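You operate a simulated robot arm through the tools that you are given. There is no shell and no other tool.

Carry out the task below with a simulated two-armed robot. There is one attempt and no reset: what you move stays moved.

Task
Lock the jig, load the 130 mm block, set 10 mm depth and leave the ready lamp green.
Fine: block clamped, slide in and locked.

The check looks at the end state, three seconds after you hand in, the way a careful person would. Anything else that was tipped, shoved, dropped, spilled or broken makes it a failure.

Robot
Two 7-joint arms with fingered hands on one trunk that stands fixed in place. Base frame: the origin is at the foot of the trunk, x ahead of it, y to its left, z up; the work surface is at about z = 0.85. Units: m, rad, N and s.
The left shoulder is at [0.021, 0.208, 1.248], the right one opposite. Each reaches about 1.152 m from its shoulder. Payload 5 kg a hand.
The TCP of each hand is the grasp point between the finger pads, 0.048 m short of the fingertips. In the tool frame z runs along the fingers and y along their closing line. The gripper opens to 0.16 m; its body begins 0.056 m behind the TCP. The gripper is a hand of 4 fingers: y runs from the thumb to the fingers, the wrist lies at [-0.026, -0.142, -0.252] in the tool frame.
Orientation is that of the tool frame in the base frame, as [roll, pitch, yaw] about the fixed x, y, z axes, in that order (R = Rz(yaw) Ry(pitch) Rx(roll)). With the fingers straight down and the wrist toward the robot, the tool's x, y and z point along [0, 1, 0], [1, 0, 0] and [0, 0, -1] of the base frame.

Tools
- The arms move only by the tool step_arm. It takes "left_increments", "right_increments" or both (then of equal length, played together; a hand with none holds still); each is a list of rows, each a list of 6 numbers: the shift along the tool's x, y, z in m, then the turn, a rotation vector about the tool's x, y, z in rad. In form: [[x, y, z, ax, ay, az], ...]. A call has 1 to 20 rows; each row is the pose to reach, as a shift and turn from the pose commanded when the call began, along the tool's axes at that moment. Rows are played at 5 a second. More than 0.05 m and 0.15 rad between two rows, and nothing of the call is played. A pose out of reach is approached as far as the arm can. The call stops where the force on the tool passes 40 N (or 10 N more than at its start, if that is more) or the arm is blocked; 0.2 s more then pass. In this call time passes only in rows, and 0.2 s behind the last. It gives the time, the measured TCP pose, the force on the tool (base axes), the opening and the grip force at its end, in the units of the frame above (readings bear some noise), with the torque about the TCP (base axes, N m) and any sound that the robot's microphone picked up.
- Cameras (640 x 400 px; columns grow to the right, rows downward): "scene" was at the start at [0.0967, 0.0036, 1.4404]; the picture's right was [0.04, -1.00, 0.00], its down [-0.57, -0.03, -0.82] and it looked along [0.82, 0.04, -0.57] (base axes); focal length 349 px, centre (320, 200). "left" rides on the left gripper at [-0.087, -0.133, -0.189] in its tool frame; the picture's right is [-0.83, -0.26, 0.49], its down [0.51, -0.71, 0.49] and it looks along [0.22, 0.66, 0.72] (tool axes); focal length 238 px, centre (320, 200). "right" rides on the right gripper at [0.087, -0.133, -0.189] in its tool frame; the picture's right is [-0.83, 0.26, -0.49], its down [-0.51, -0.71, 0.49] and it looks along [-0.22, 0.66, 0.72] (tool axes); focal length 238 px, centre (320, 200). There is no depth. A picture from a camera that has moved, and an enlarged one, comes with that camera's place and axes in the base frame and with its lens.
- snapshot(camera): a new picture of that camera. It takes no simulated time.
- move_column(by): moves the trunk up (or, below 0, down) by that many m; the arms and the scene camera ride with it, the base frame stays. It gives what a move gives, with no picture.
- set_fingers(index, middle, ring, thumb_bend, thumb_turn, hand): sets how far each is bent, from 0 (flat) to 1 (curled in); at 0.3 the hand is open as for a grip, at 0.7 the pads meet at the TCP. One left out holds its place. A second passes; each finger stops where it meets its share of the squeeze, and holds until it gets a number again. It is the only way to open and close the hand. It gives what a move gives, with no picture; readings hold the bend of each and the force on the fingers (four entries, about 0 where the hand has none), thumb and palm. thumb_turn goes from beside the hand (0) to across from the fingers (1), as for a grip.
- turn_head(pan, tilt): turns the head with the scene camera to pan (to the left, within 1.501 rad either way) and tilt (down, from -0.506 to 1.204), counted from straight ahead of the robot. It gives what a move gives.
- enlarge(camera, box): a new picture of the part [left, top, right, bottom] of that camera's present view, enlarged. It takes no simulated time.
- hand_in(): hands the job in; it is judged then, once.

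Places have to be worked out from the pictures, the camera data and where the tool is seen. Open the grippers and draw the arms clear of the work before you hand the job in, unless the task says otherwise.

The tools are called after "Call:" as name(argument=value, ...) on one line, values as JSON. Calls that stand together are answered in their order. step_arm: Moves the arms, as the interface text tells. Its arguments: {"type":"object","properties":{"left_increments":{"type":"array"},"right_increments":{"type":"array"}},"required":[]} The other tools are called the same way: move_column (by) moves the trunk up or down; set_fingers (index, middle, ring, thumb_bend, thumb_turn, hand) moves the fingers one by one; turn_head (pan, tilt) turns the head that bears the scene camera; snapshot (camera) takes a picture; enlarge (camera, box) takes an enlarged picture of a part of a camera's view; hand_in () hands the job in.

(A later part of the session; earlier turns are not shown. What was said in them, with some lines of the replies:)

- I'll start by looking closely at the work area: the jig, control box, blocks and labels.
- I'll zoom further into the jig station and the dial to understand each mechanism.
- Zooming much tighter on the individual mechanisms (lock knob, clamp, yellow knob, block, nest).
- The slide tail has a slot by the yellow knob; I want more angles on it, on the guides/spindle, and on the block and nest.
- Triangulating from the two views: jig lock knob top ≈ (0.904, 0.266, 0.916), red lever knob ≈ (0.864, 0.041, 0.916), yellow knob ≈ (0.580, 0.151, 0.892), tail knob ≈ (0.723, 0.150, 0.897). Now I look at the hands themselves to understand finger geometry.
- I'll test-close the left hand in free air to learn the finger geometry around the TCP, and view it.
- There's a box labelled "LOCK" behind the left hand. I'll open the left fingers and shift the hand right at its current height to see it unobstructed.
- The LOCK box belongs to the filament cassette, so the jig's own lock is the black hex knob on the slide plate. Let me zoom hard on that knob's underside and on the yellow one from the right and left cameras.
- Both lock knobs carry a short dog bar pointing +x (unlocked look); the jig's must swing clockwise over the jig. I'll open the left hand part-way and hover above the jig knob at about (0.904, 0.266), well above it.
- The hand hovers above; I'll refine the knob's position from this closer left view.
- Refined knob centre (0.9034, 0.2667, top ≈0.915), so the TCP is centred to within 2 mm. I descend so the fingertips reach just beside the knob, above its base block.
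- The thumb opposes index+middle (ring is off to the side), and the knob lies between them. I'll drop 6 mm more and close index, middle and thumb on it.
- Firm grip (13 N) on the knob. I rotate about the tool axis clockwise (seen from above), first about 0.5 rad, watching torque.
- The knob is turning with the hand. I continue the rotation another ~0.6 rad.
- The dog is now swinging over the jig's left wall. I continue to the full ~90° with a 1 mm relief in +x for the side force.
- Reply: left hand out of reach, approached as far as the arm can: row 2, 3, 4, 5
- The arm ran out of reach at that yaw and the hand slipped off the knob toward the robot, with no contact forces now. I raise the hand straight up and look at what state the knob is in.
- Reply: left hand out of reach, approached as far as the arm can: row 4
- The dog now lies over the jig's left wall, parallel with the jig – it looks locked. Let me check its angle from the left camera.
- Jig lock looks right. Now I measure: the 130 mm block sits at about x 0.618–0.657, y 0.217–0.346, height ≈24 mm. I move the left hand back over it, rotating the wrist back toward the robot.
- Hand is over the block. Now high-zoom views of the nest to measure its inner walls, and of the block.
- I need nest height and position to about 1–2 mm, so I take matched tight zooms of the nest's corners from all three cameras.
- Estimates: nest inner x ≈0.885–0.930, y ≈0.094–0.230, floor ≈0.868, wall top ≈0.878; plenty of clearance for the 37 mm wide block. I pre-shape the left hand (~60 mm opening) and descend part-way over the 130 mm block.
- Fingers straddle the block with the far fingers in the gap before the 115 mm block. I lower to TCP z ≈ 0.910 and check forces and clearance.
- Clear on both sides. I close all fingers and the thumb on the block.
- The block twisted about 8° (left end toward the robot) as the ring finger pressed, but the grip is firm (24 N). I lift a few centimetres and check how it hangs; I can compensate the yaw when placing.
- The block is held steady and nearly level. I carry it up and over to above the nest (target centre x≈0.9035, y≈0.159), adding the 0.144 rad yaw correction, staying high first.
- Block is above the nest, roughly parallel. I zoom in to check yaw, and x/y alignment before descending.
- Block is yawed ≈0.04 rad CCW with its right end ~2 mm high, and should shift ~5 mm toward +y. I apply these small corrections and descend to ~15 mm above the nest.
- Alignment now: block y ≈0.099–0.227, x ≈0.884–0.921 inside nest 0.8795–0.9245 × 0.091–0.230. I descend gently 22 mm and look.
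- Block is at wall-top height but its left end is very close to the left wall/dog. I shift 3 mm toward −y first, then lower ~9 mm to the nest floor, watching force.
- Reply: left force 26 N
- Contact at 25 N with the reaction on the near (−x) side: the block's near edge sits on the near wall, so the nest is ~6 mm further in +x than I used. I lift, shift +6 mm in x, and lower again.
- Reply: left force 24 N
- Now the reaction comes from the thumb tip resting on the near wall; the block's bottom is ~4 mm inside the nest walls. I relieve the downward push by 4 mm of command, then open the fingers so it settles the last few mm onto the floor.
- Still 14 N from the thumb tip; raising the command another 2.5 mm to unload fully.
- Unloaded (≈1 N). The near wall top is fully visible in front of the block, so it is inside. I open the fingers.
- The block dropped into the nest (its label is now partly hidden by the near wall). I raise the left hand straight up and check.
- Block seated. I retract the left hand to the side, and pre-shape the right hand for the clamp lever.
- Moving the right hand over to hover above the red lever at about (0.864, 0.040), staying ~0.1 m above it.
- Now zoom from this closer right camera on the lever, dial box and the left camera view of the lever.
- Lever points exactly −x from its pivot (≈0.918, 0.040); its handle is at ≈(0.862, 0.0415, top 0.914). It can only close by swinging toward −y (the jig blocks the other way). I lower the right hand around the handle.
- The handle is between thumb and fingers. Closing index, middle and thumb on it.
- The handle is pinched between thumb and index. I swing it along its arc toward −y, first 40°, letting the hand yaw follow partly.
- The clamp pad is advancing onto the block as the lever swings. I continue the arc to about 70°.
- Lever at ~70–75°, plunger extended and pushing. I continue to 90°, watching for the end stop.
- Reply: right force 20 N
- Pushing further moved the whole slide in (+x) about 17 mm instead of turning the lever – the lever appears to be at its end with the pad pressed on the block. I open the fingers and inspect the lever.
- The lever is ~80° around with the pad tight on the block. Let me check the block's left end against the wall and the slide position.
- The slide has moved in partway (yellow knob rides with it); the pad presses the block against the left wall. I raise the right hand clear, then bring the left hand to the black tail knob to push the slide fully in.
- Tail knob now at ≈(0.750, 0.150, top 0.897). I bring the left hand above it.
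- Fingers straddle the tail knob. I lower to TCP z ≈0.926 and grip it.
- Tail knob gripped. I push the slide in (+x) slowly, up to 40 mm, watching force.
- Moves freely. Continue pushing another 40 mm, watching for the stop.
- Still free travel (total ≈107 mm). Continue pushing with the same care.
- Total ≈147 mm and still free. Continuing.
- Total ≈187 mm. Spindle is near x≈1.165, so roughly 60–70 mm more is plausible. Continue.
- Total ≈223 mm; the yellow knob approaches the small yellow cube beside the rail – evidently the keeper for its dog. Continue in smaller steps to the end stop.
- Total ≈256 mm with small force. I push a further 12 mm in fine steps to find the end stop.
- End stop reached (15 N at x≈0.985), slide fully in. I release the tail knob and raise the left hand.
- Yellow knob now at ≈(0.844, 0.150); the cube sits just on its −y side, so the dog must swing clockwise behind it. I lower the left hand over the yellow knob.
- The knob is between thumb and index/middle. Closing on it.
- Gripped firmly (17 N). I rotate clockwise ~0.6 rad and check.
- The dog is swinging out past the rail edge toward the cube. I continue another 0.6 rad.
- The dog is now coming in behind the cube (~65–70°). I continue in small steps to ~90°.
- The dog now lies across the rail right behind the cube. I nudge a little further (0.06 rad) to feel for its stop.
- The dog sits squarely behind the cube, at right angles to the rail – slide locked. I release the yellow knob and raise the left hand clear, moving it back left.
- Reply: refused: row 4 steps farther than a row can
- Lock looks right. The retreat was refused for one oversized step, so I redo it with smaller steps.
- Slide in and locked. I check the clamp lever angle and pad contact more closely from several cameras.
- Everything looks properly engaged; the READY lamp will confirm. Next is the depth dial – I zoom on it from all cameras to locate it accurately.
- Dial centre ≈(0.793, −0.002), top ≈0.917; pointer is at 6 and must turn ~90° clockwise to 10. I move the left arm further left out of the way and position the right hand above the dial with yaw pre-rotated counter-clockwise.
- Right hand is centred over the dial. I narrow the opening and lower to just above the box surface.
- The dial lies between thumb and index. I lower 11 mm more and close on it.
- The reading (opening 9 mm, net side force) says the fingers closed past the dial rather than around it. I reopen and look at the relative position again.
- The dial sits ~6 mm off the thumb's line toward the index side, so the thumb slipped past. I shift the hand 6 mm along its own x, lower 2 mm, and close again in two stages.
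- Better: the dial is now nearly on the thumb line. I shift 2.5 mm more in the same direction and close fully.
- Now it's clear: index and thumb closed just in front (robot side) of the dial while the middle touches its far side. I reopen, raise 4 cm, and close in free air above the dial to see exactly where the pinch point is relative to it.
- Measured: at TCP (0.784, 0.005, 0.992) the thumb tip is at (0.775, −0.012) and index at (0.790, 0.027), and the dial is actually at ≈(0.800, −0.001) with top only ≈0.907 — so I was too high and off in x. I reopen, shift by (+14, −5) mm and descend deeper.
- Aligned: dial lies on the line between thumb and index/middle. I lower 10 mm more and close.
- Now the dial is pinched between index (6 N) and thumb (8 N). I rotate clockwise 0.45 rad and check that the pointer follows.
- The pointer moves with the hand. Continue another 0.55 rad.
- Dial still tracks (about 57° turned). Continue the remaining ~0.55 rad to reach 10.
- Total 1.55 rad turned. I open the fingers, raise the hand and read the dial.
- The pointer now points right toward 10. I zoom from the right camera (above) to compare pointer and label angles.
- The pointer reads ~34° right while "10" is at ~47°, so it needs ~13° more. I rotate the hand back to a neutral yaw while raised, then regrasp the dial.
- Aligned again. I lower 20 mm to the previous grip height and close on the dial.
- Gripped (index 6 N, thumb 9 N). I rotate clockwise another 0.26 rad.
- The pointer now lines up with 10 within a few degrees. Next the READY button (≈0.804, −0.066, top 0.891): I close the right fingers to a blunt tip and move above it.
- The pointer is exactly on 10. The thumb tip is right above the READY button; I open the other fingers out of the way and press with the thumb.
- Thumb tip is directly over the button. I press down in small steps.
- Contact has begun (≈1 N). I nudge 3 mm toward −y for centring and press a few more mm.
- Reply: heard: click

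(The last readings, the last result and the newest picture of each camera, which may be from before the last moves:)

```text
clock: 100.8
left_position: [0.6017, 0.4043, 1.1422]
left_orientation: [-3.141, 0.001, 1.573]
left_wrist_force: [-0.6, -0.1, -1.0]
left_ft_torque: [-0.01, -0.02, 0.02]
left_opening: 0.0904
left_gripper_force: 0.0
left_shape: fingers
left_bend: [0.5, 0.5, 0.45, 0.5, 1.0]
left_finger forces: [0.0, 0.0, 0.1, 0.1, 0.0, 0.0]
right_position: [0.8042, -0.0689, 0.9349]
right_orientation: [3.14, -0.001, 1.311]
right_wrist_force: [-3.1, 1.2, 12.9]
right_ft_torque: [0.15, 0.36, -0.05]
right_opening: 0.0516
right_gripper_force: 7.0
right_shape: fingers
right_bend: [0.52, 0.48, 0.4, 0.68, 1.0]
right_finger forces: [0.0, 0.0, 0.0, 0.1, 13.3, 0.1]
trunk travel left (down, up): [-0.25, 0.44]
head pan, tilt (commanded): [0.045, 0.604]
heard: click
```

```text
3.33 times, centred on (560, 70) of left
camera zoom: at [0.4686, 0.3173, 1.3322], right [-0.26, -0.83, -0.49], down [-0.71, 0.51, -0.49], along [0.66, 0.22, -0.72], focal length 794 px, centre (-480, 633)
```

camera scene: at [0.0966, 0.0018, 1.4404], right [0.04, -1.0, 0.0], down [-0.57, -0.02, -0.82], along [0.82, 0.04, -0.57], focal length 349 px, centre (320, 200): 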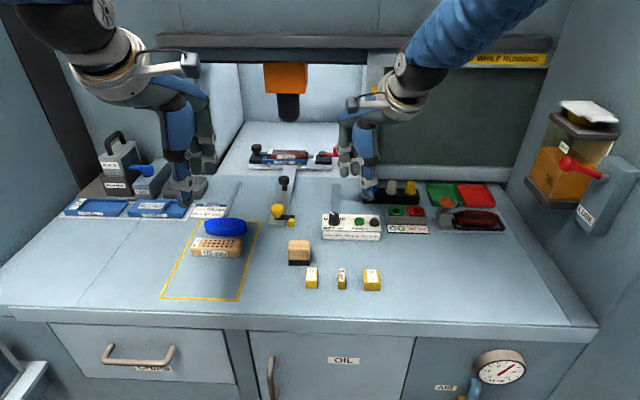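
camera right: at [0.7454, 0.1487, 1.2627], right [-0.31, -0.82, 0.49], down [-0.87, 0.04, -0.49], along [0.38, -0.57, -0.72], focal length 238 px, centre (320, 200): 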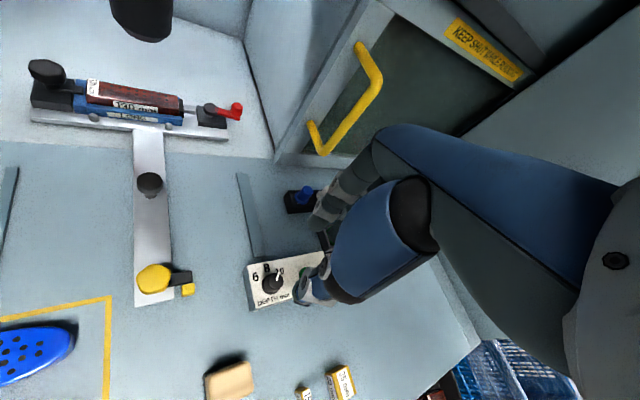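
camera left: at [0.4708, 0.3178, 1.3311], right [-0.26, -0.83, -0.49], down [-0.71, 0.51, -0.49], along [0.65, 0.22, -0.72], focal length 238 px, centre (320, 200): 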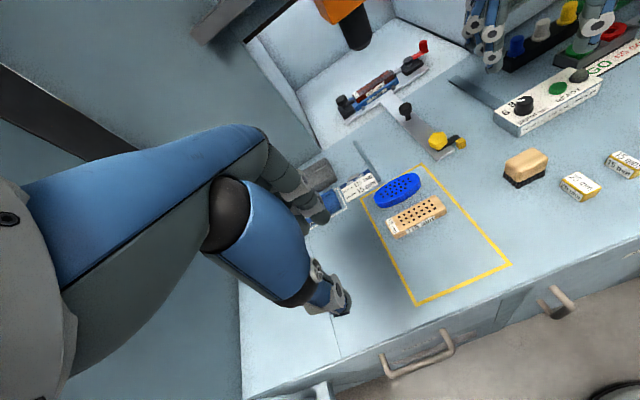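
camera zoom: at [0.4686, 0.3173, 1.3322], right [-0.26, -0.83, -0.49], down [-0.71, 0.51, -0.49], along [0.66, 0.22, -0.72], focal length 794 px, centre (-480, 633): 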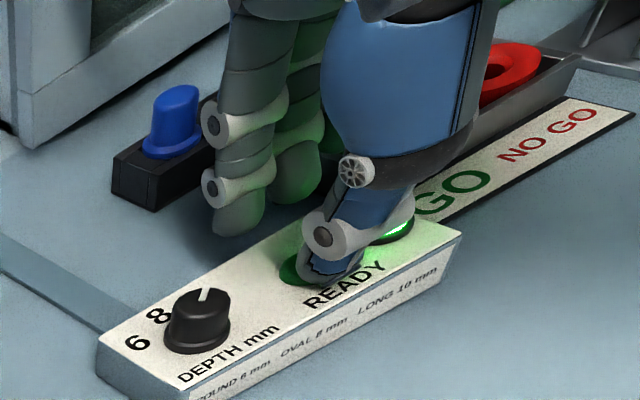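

A click, and the READY lamp lit green. I lift straight off and check the lamp stays on.

Call:
step_arm(right_increments=[[0, 0, -0.02, 0, 0, 0], [0, 0, -0.06, 0, 0, 0], [0, 0, -0.1, 0, 0, 0], [0, 0, -0.14, 0, 0, 0]])

Call:
snapshot(camera="scene")

Call:
enlarge(camera="scene", box=[310, 200, 400, 250])

```text
clock: 101.8
left_position: [0.6015, 0.4037, 1.1422]
left_orientation: [3.141, 0.0, 1.572]
left_wrist_force: [-1.4, 0.2, 0.8]
left_ft_torque: [0.0, -0.14, -0.01]
left_opening: 0.0906
left_gripper_force: 0.1
left_shape: fingers
left_bend: [0.5, 0.5, 0.45, 0.5, 1.0]
left_finger forces: [0.0, 0.1, 0.1, 0.0, 0.0, 0.0]
right_position: [0.8026, -0.0676, 1.0728]
right_orientation: [-3.139, 0.002, 1.31]
right_wrist_force: [-0.3, 0.9, -0.9]
right_ft_torque: [-0.02, -0.15, -0.02]
right_opening: 0.051
right_gripper_force: 0.1
right_shape: fingers
right_bend: [0.52, 0.48, 0.4, 0.68, 1.0]
right_finger forces: [0.0, 0.0, 0.0, 0.1, 0.1, 0.0]
trunk travel left (down, up): [-0.25, 0.44]
head pan, tilt (commanded): [0.045, 0.604]
```

```text
taken
camera scene: at [0.0952, 0.0037, 1.4405], right [0.04, -1.0, 0.0], down [-0.57, -0.03, -0.82], along [0.82, 0.04, -0.57], focal length 349 px, centre (320, 200)
```

scene: 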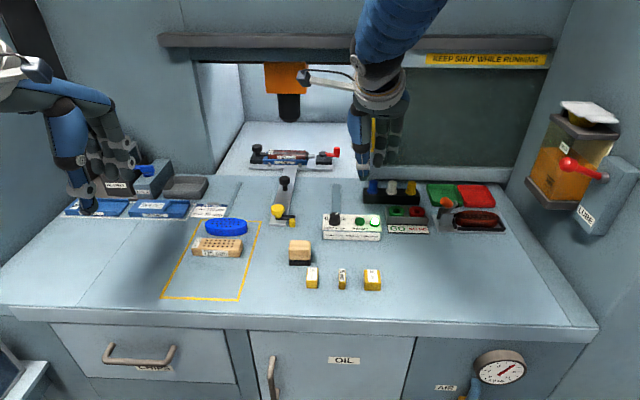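

```text
7.11 times, centred on (355, 225) of scene
camera zoom: at [0.0952, 0.0037, 1.4405], right [0.04, -1.0, 0.0], down [-0.57, -0.03, -0.82], along [0.82, 0.04, -0.57], focal length 2485 px, centre (71, 22)
```

zoom: 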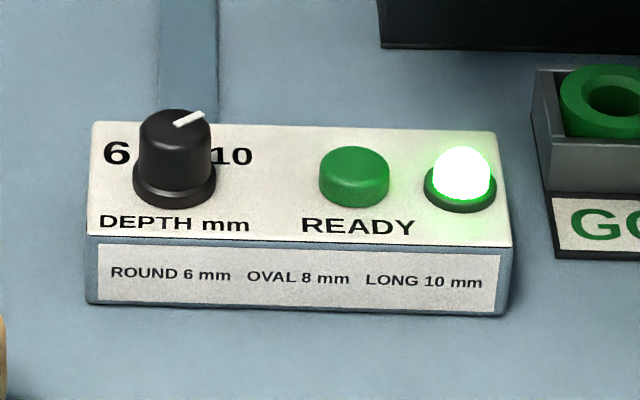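

The lamp stays green and the dial is on 10. I open both hands and withdraw both arms to their start areas.

Call:
step_arm(left_increments=[[-0.01, 0.0, -0.01, 0, 0, 0], [-0.02, 0.0, -0.02, 0, 0, 0], [-0.03, 0.01, -0.02, 0, 0, 0], [-0.04, 0.02, -0.02, 0, 0, 0], [-0.05, 0.03, -0.02, 0, 0, 0], [-0.06, 0.04, -0.02, 0, 0, 0], [-0.07, 0.05, -0.02, 0, 0, 0]], right_increments=[[0, 0, -0.04, 0, 0, 0], [-0.02, -0.015, -0.07, 0, 0, -0.04], [-0.045, -0.03, -0.1, 0, 0, -0.08], [-0.07, -0.05, -0.12, 0, 0, -0.13], [-0.095, -0.07, -0.14, 0, 0, -0.18], [-0.12, -0.088, -0.15, 0, 0, -0.22], [-0.1315, -0.0973, -0.15, 0, 0, -0.26]])

Call:
set_fingers(hand="right", index=0.3, middle=0.3, ring=0.3, thumb_bend=0.3)

Call:
set_fingers(hand="left", index=0.3, middle=0.3, ring=0.3, thumb_bend=0.3)

Call:
snapshot(camera="scene")

Call:
enlarge(camera="scene", box=[230, 130, 350, 240])

Call:
enlarge(camera="left", box=[300, 60, 640, 300])

Call:
enlarge(camera="scene", box=[310, 200, 400, 250])

```text
clock: 103.4
left_position: [0.6532, 0.3327, 1.1614]
left_orientation: [-3.139, 0.001, 1.572]
left_wrist_force: [0.5, 0.1, -0.6]
left_ft_torque: [0.04, 0.0, -0.04]
left_opening: 0.0904
left_gripper_force: 0.0
left_shape: fingers
left_bend: [0.5, 0.5, 0.45, 0.5, 1.0]
left_finger forces: [0.0, 0.1, 0.1, 0.0, 0.0, 0.0]
right_position: [0.677, -0.171, 1.2213]
right_orientation: [3.142, -0.001, 1.571]
right_wrist_force: [0.0, -1.2, 0.5]
right_ft_torque: [0.03, 0.0, 0.02]
right_opening: 0.0512
right_gripper_force: 0.1
right_shape: fingers
right_bend: [0.52, 0.48, 0.4, 0.68, 1.0]
right_finger forces: [0.0, 0.0, 0.0, 0.1, 0.1, 0.0]
trunk travel left (down, up): [-0.25, 0.44]
head pan, tilt (commanded): [0.045, 0.604]
```

```text
clock: 104.4
left_position: [0.6525, 0.3327, 1.1606]
left_orientation: [-3.14, 0.001, 1.572]
left_wrist_force: [-0.3, -0.7, -0.2]
left_ft_torque: [0.01, -0.02, 0.02]
left_opening: 0.0904
left_gripper_force: 0.0
left_shape: fingers
left_bend: [0.5, 0.5, 0.45, 0.5, 1.0]
left_finger forces: [0.0, 0.0, 0.0, 0.0, 0.0, 0.0]
right_position: [0.677, -0.1706, 1.2238]
right_orientation: [3.14, 0.001, 1.57]
right_wrist_force: [0.1, 0.0, 1.0]
right_ft_torque: [-0.02, 0.02, 0.02]
right_opening: 0.17
right_gripper_force: 0.0
right_shape: fingers
right_bend: [0.3, 0.3, 0.3, 0.3, 0.98]
right_finger forces: [0.0, 0.0, 0.0, 0.1, 0.0, 0.0]
trunk travel left (down, up): [-0.25, 0.44]
head pan, tilt (commanded): [0.045, 0.604]
```

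```text
clock: 105.4
left_position: [0.653, 0.3332, 1.1614]
left_orientation: [-3.139, 0.0, 1.572]
left_wrist_force: [0.7, 0.1, -0.5]
left_ft_torque: [-0.02, 0.02, 0.03]
left_opening: 0.1697
left_gripper_force: 0.0
left_shape: fingers
left_bend: [0.3, 0.3, 0.3, 0.3, 0.98]
left_finger forces: [0.1, 0.1, 0.0, 0.1, 0.1, 0.1]
right_position: [0.6753, -0.1709, 1.2229]
right_orientation: [-3.141, 0.0, 1.572]
right_wrist_force: [-0.2, 0.4, 0.1]
right_ft_torque: [0.0, 0.0, 0.0]
right_opening: 0.1699
right_gripper_force: 0.0
right_shape: fingers
right_bend: [0.3, 0.3, 0.3, 0.3, 0.98]
right_finger forces: [0.1, 0.0, 0.1, 0.0, 0.1, 0.0]
trunk travel left (down, up): [-0.25, 0.44]
head pan, tilt (commanded): [0.045, 0.604]
```

```text
taken
camera scene: at [0.0967, 0.0036, 1.4404], right [0.04, -1.0, 0.0], down [-0.57, -0.03, -0.82], along [0.82, 0.04, -0.57], focal length 349 px, centre (320, 200)
```

scene: 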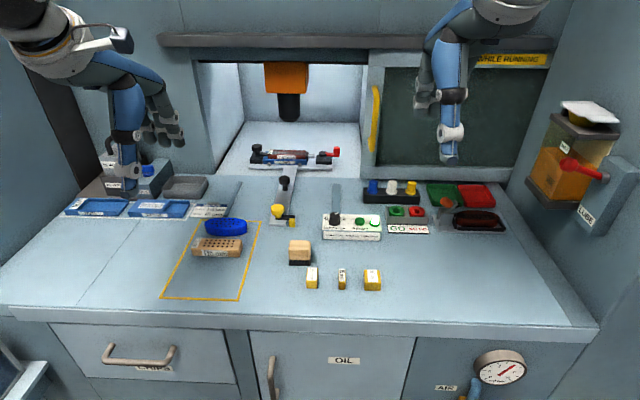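

```text
3.64 times, centred on (290, 185) of scene
camera zoom: at [0.0967, 0.0036, 1.4404], right [0.04, -1.0, 0.0], down [-0.57, -0.03, -0.82], along [0.82, 0.04, -0.57], focal length 1271 px, centre (429, 254)
```

zoom: 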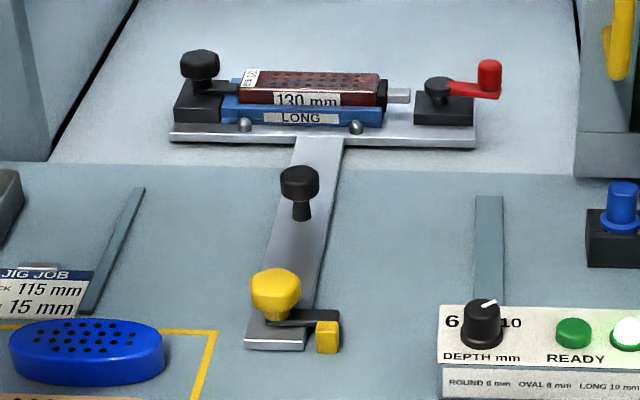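

```text
1.67 times, centred on (470, 180) of left
camera zoom: at [0.5197, 0.2464, 1.3516], right [-0.26, -0.83, -0.49], down [-0.71, 0.51, -0.49], along [0.65, 0.22, -0.72], focal length 397 px, centre (70, 233)
```

zoom: 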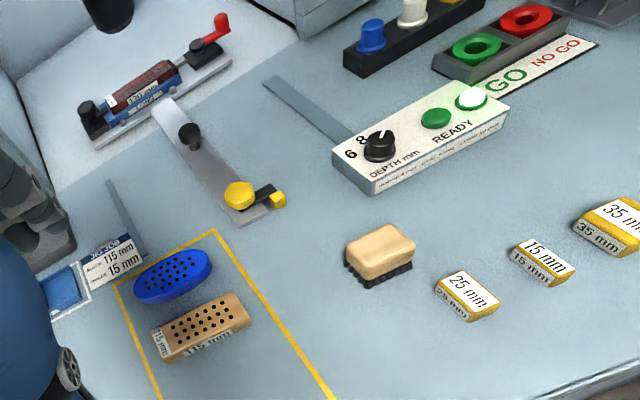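

```text
7.11 times, centred on (355, 225) of scene
camera zoom: at [0.0967, 0.0036, 1.4404], right [0.04, -1.0, 0.0], down [-0.57, -0.03, -0.82], along [0.82, 0.04, -0.57], focal length 2485 px, centre (71, 22)
```

zoom: 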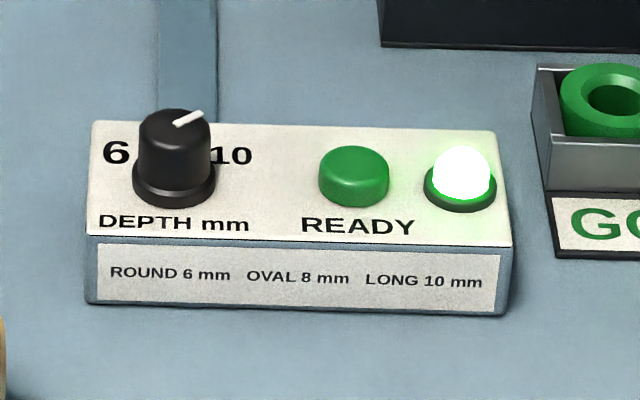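

Everything looks right; a last comparison view of the neighbouring blocks against the first pictures to confirm nothing else was disturbed.

Call:
enlarge(camera="scene", box=[150, 170, 310, 310])

Call:
enlarge(camera="scene", box=[270, 170, 430, 300])

Call:
enlarge(camera="scene", box=[60, 140, 240, 240])

```text
2.86 times, centred on (230, 240) of scene
camera zoom: at [0.0967, 0.0036, 1.4404], right [0.04, -1.0, 0.0], down [-0.57, -0.03, -0.82], along [0.82, 0.04, -0.57], focal length 998 px, centre (577, 86)
```

zoom: 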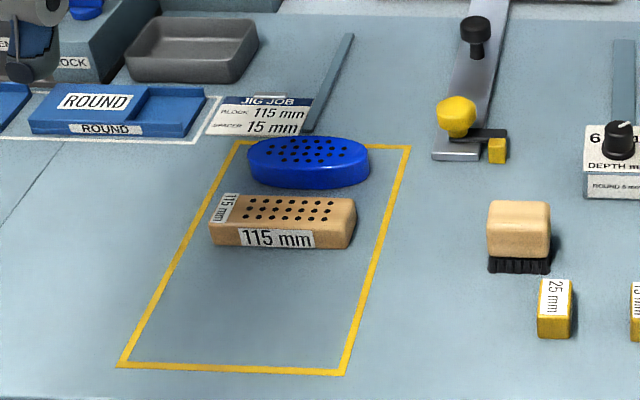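

```text
3.08 times, centred on (350, 235) of scene
camera zoom: at [0.0967, 0.0036, 1.4404], right [0.04, -1.0, 0.0], down [-0.57, -0.03, -0.82], along [0.82, 0.04, -0.57], focal length 1075 px, centre (228, 92)
```

zoom: 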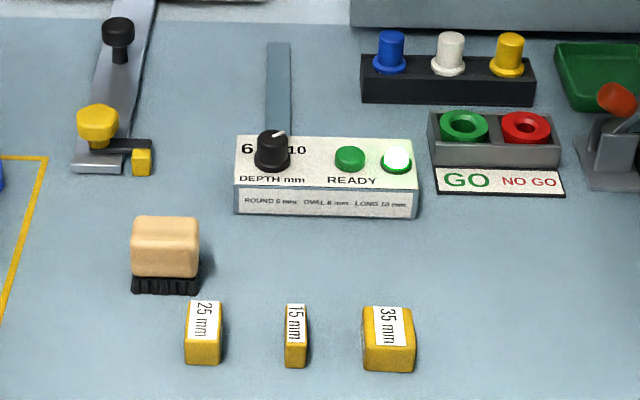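

```text
3.56 times, centred on (150, 190) of scene
camera zoom: at [0.0967, 0.0036, 1.4404], right [0.04, -1.0, 0.0], down [-0.57, -0.03, -0.82], along [0.82, 0.04, -0.57], focal length 1242 px, centre (924, 236)
```

zoom: 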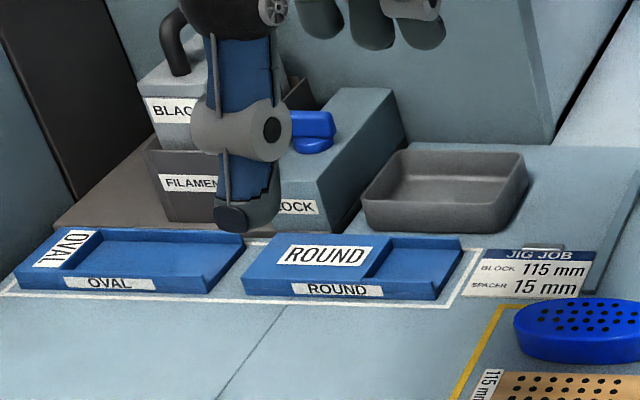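

The other objects match the first pictures. The jig lock, block clamp, slide lock and dial at 10 are all set, the lamp is green, and both hands are open and clear. I hand in.

Call:
hand_in()

```text
The job is handed in.
```

The job is handed in: the 130 mm block is loaded, depth is set to 10 mm and the READY lamp is green.

- **Jig lock:** the jig's lock bar is turned over the left wall of the LONG jig.
- **Block:** it sits in the nest with the clamp pad pressing it against the left wall. The clamp lever stopped about 80° round rather than a full 90°. Pushing further moved the slide, so I left it there. The lamp still came on, but I couldn't confirm that is the lever's full travel.
- **Slide:** it is pushed in to its end stop. The yellow knob's lock bar is turned in behind the small yellow cube beside the rail.
- **Depth:** the dial first stopped short of 10, so I gripped it again and turned it until the pointer lined up with the 10.
- **Ready lamp:** I pressed READY once and heard a click. The lamp turned green and was still green when I handed in.

Both hands are open and clear of the work. I compared the table with the first pictures and saw nothing else moved.
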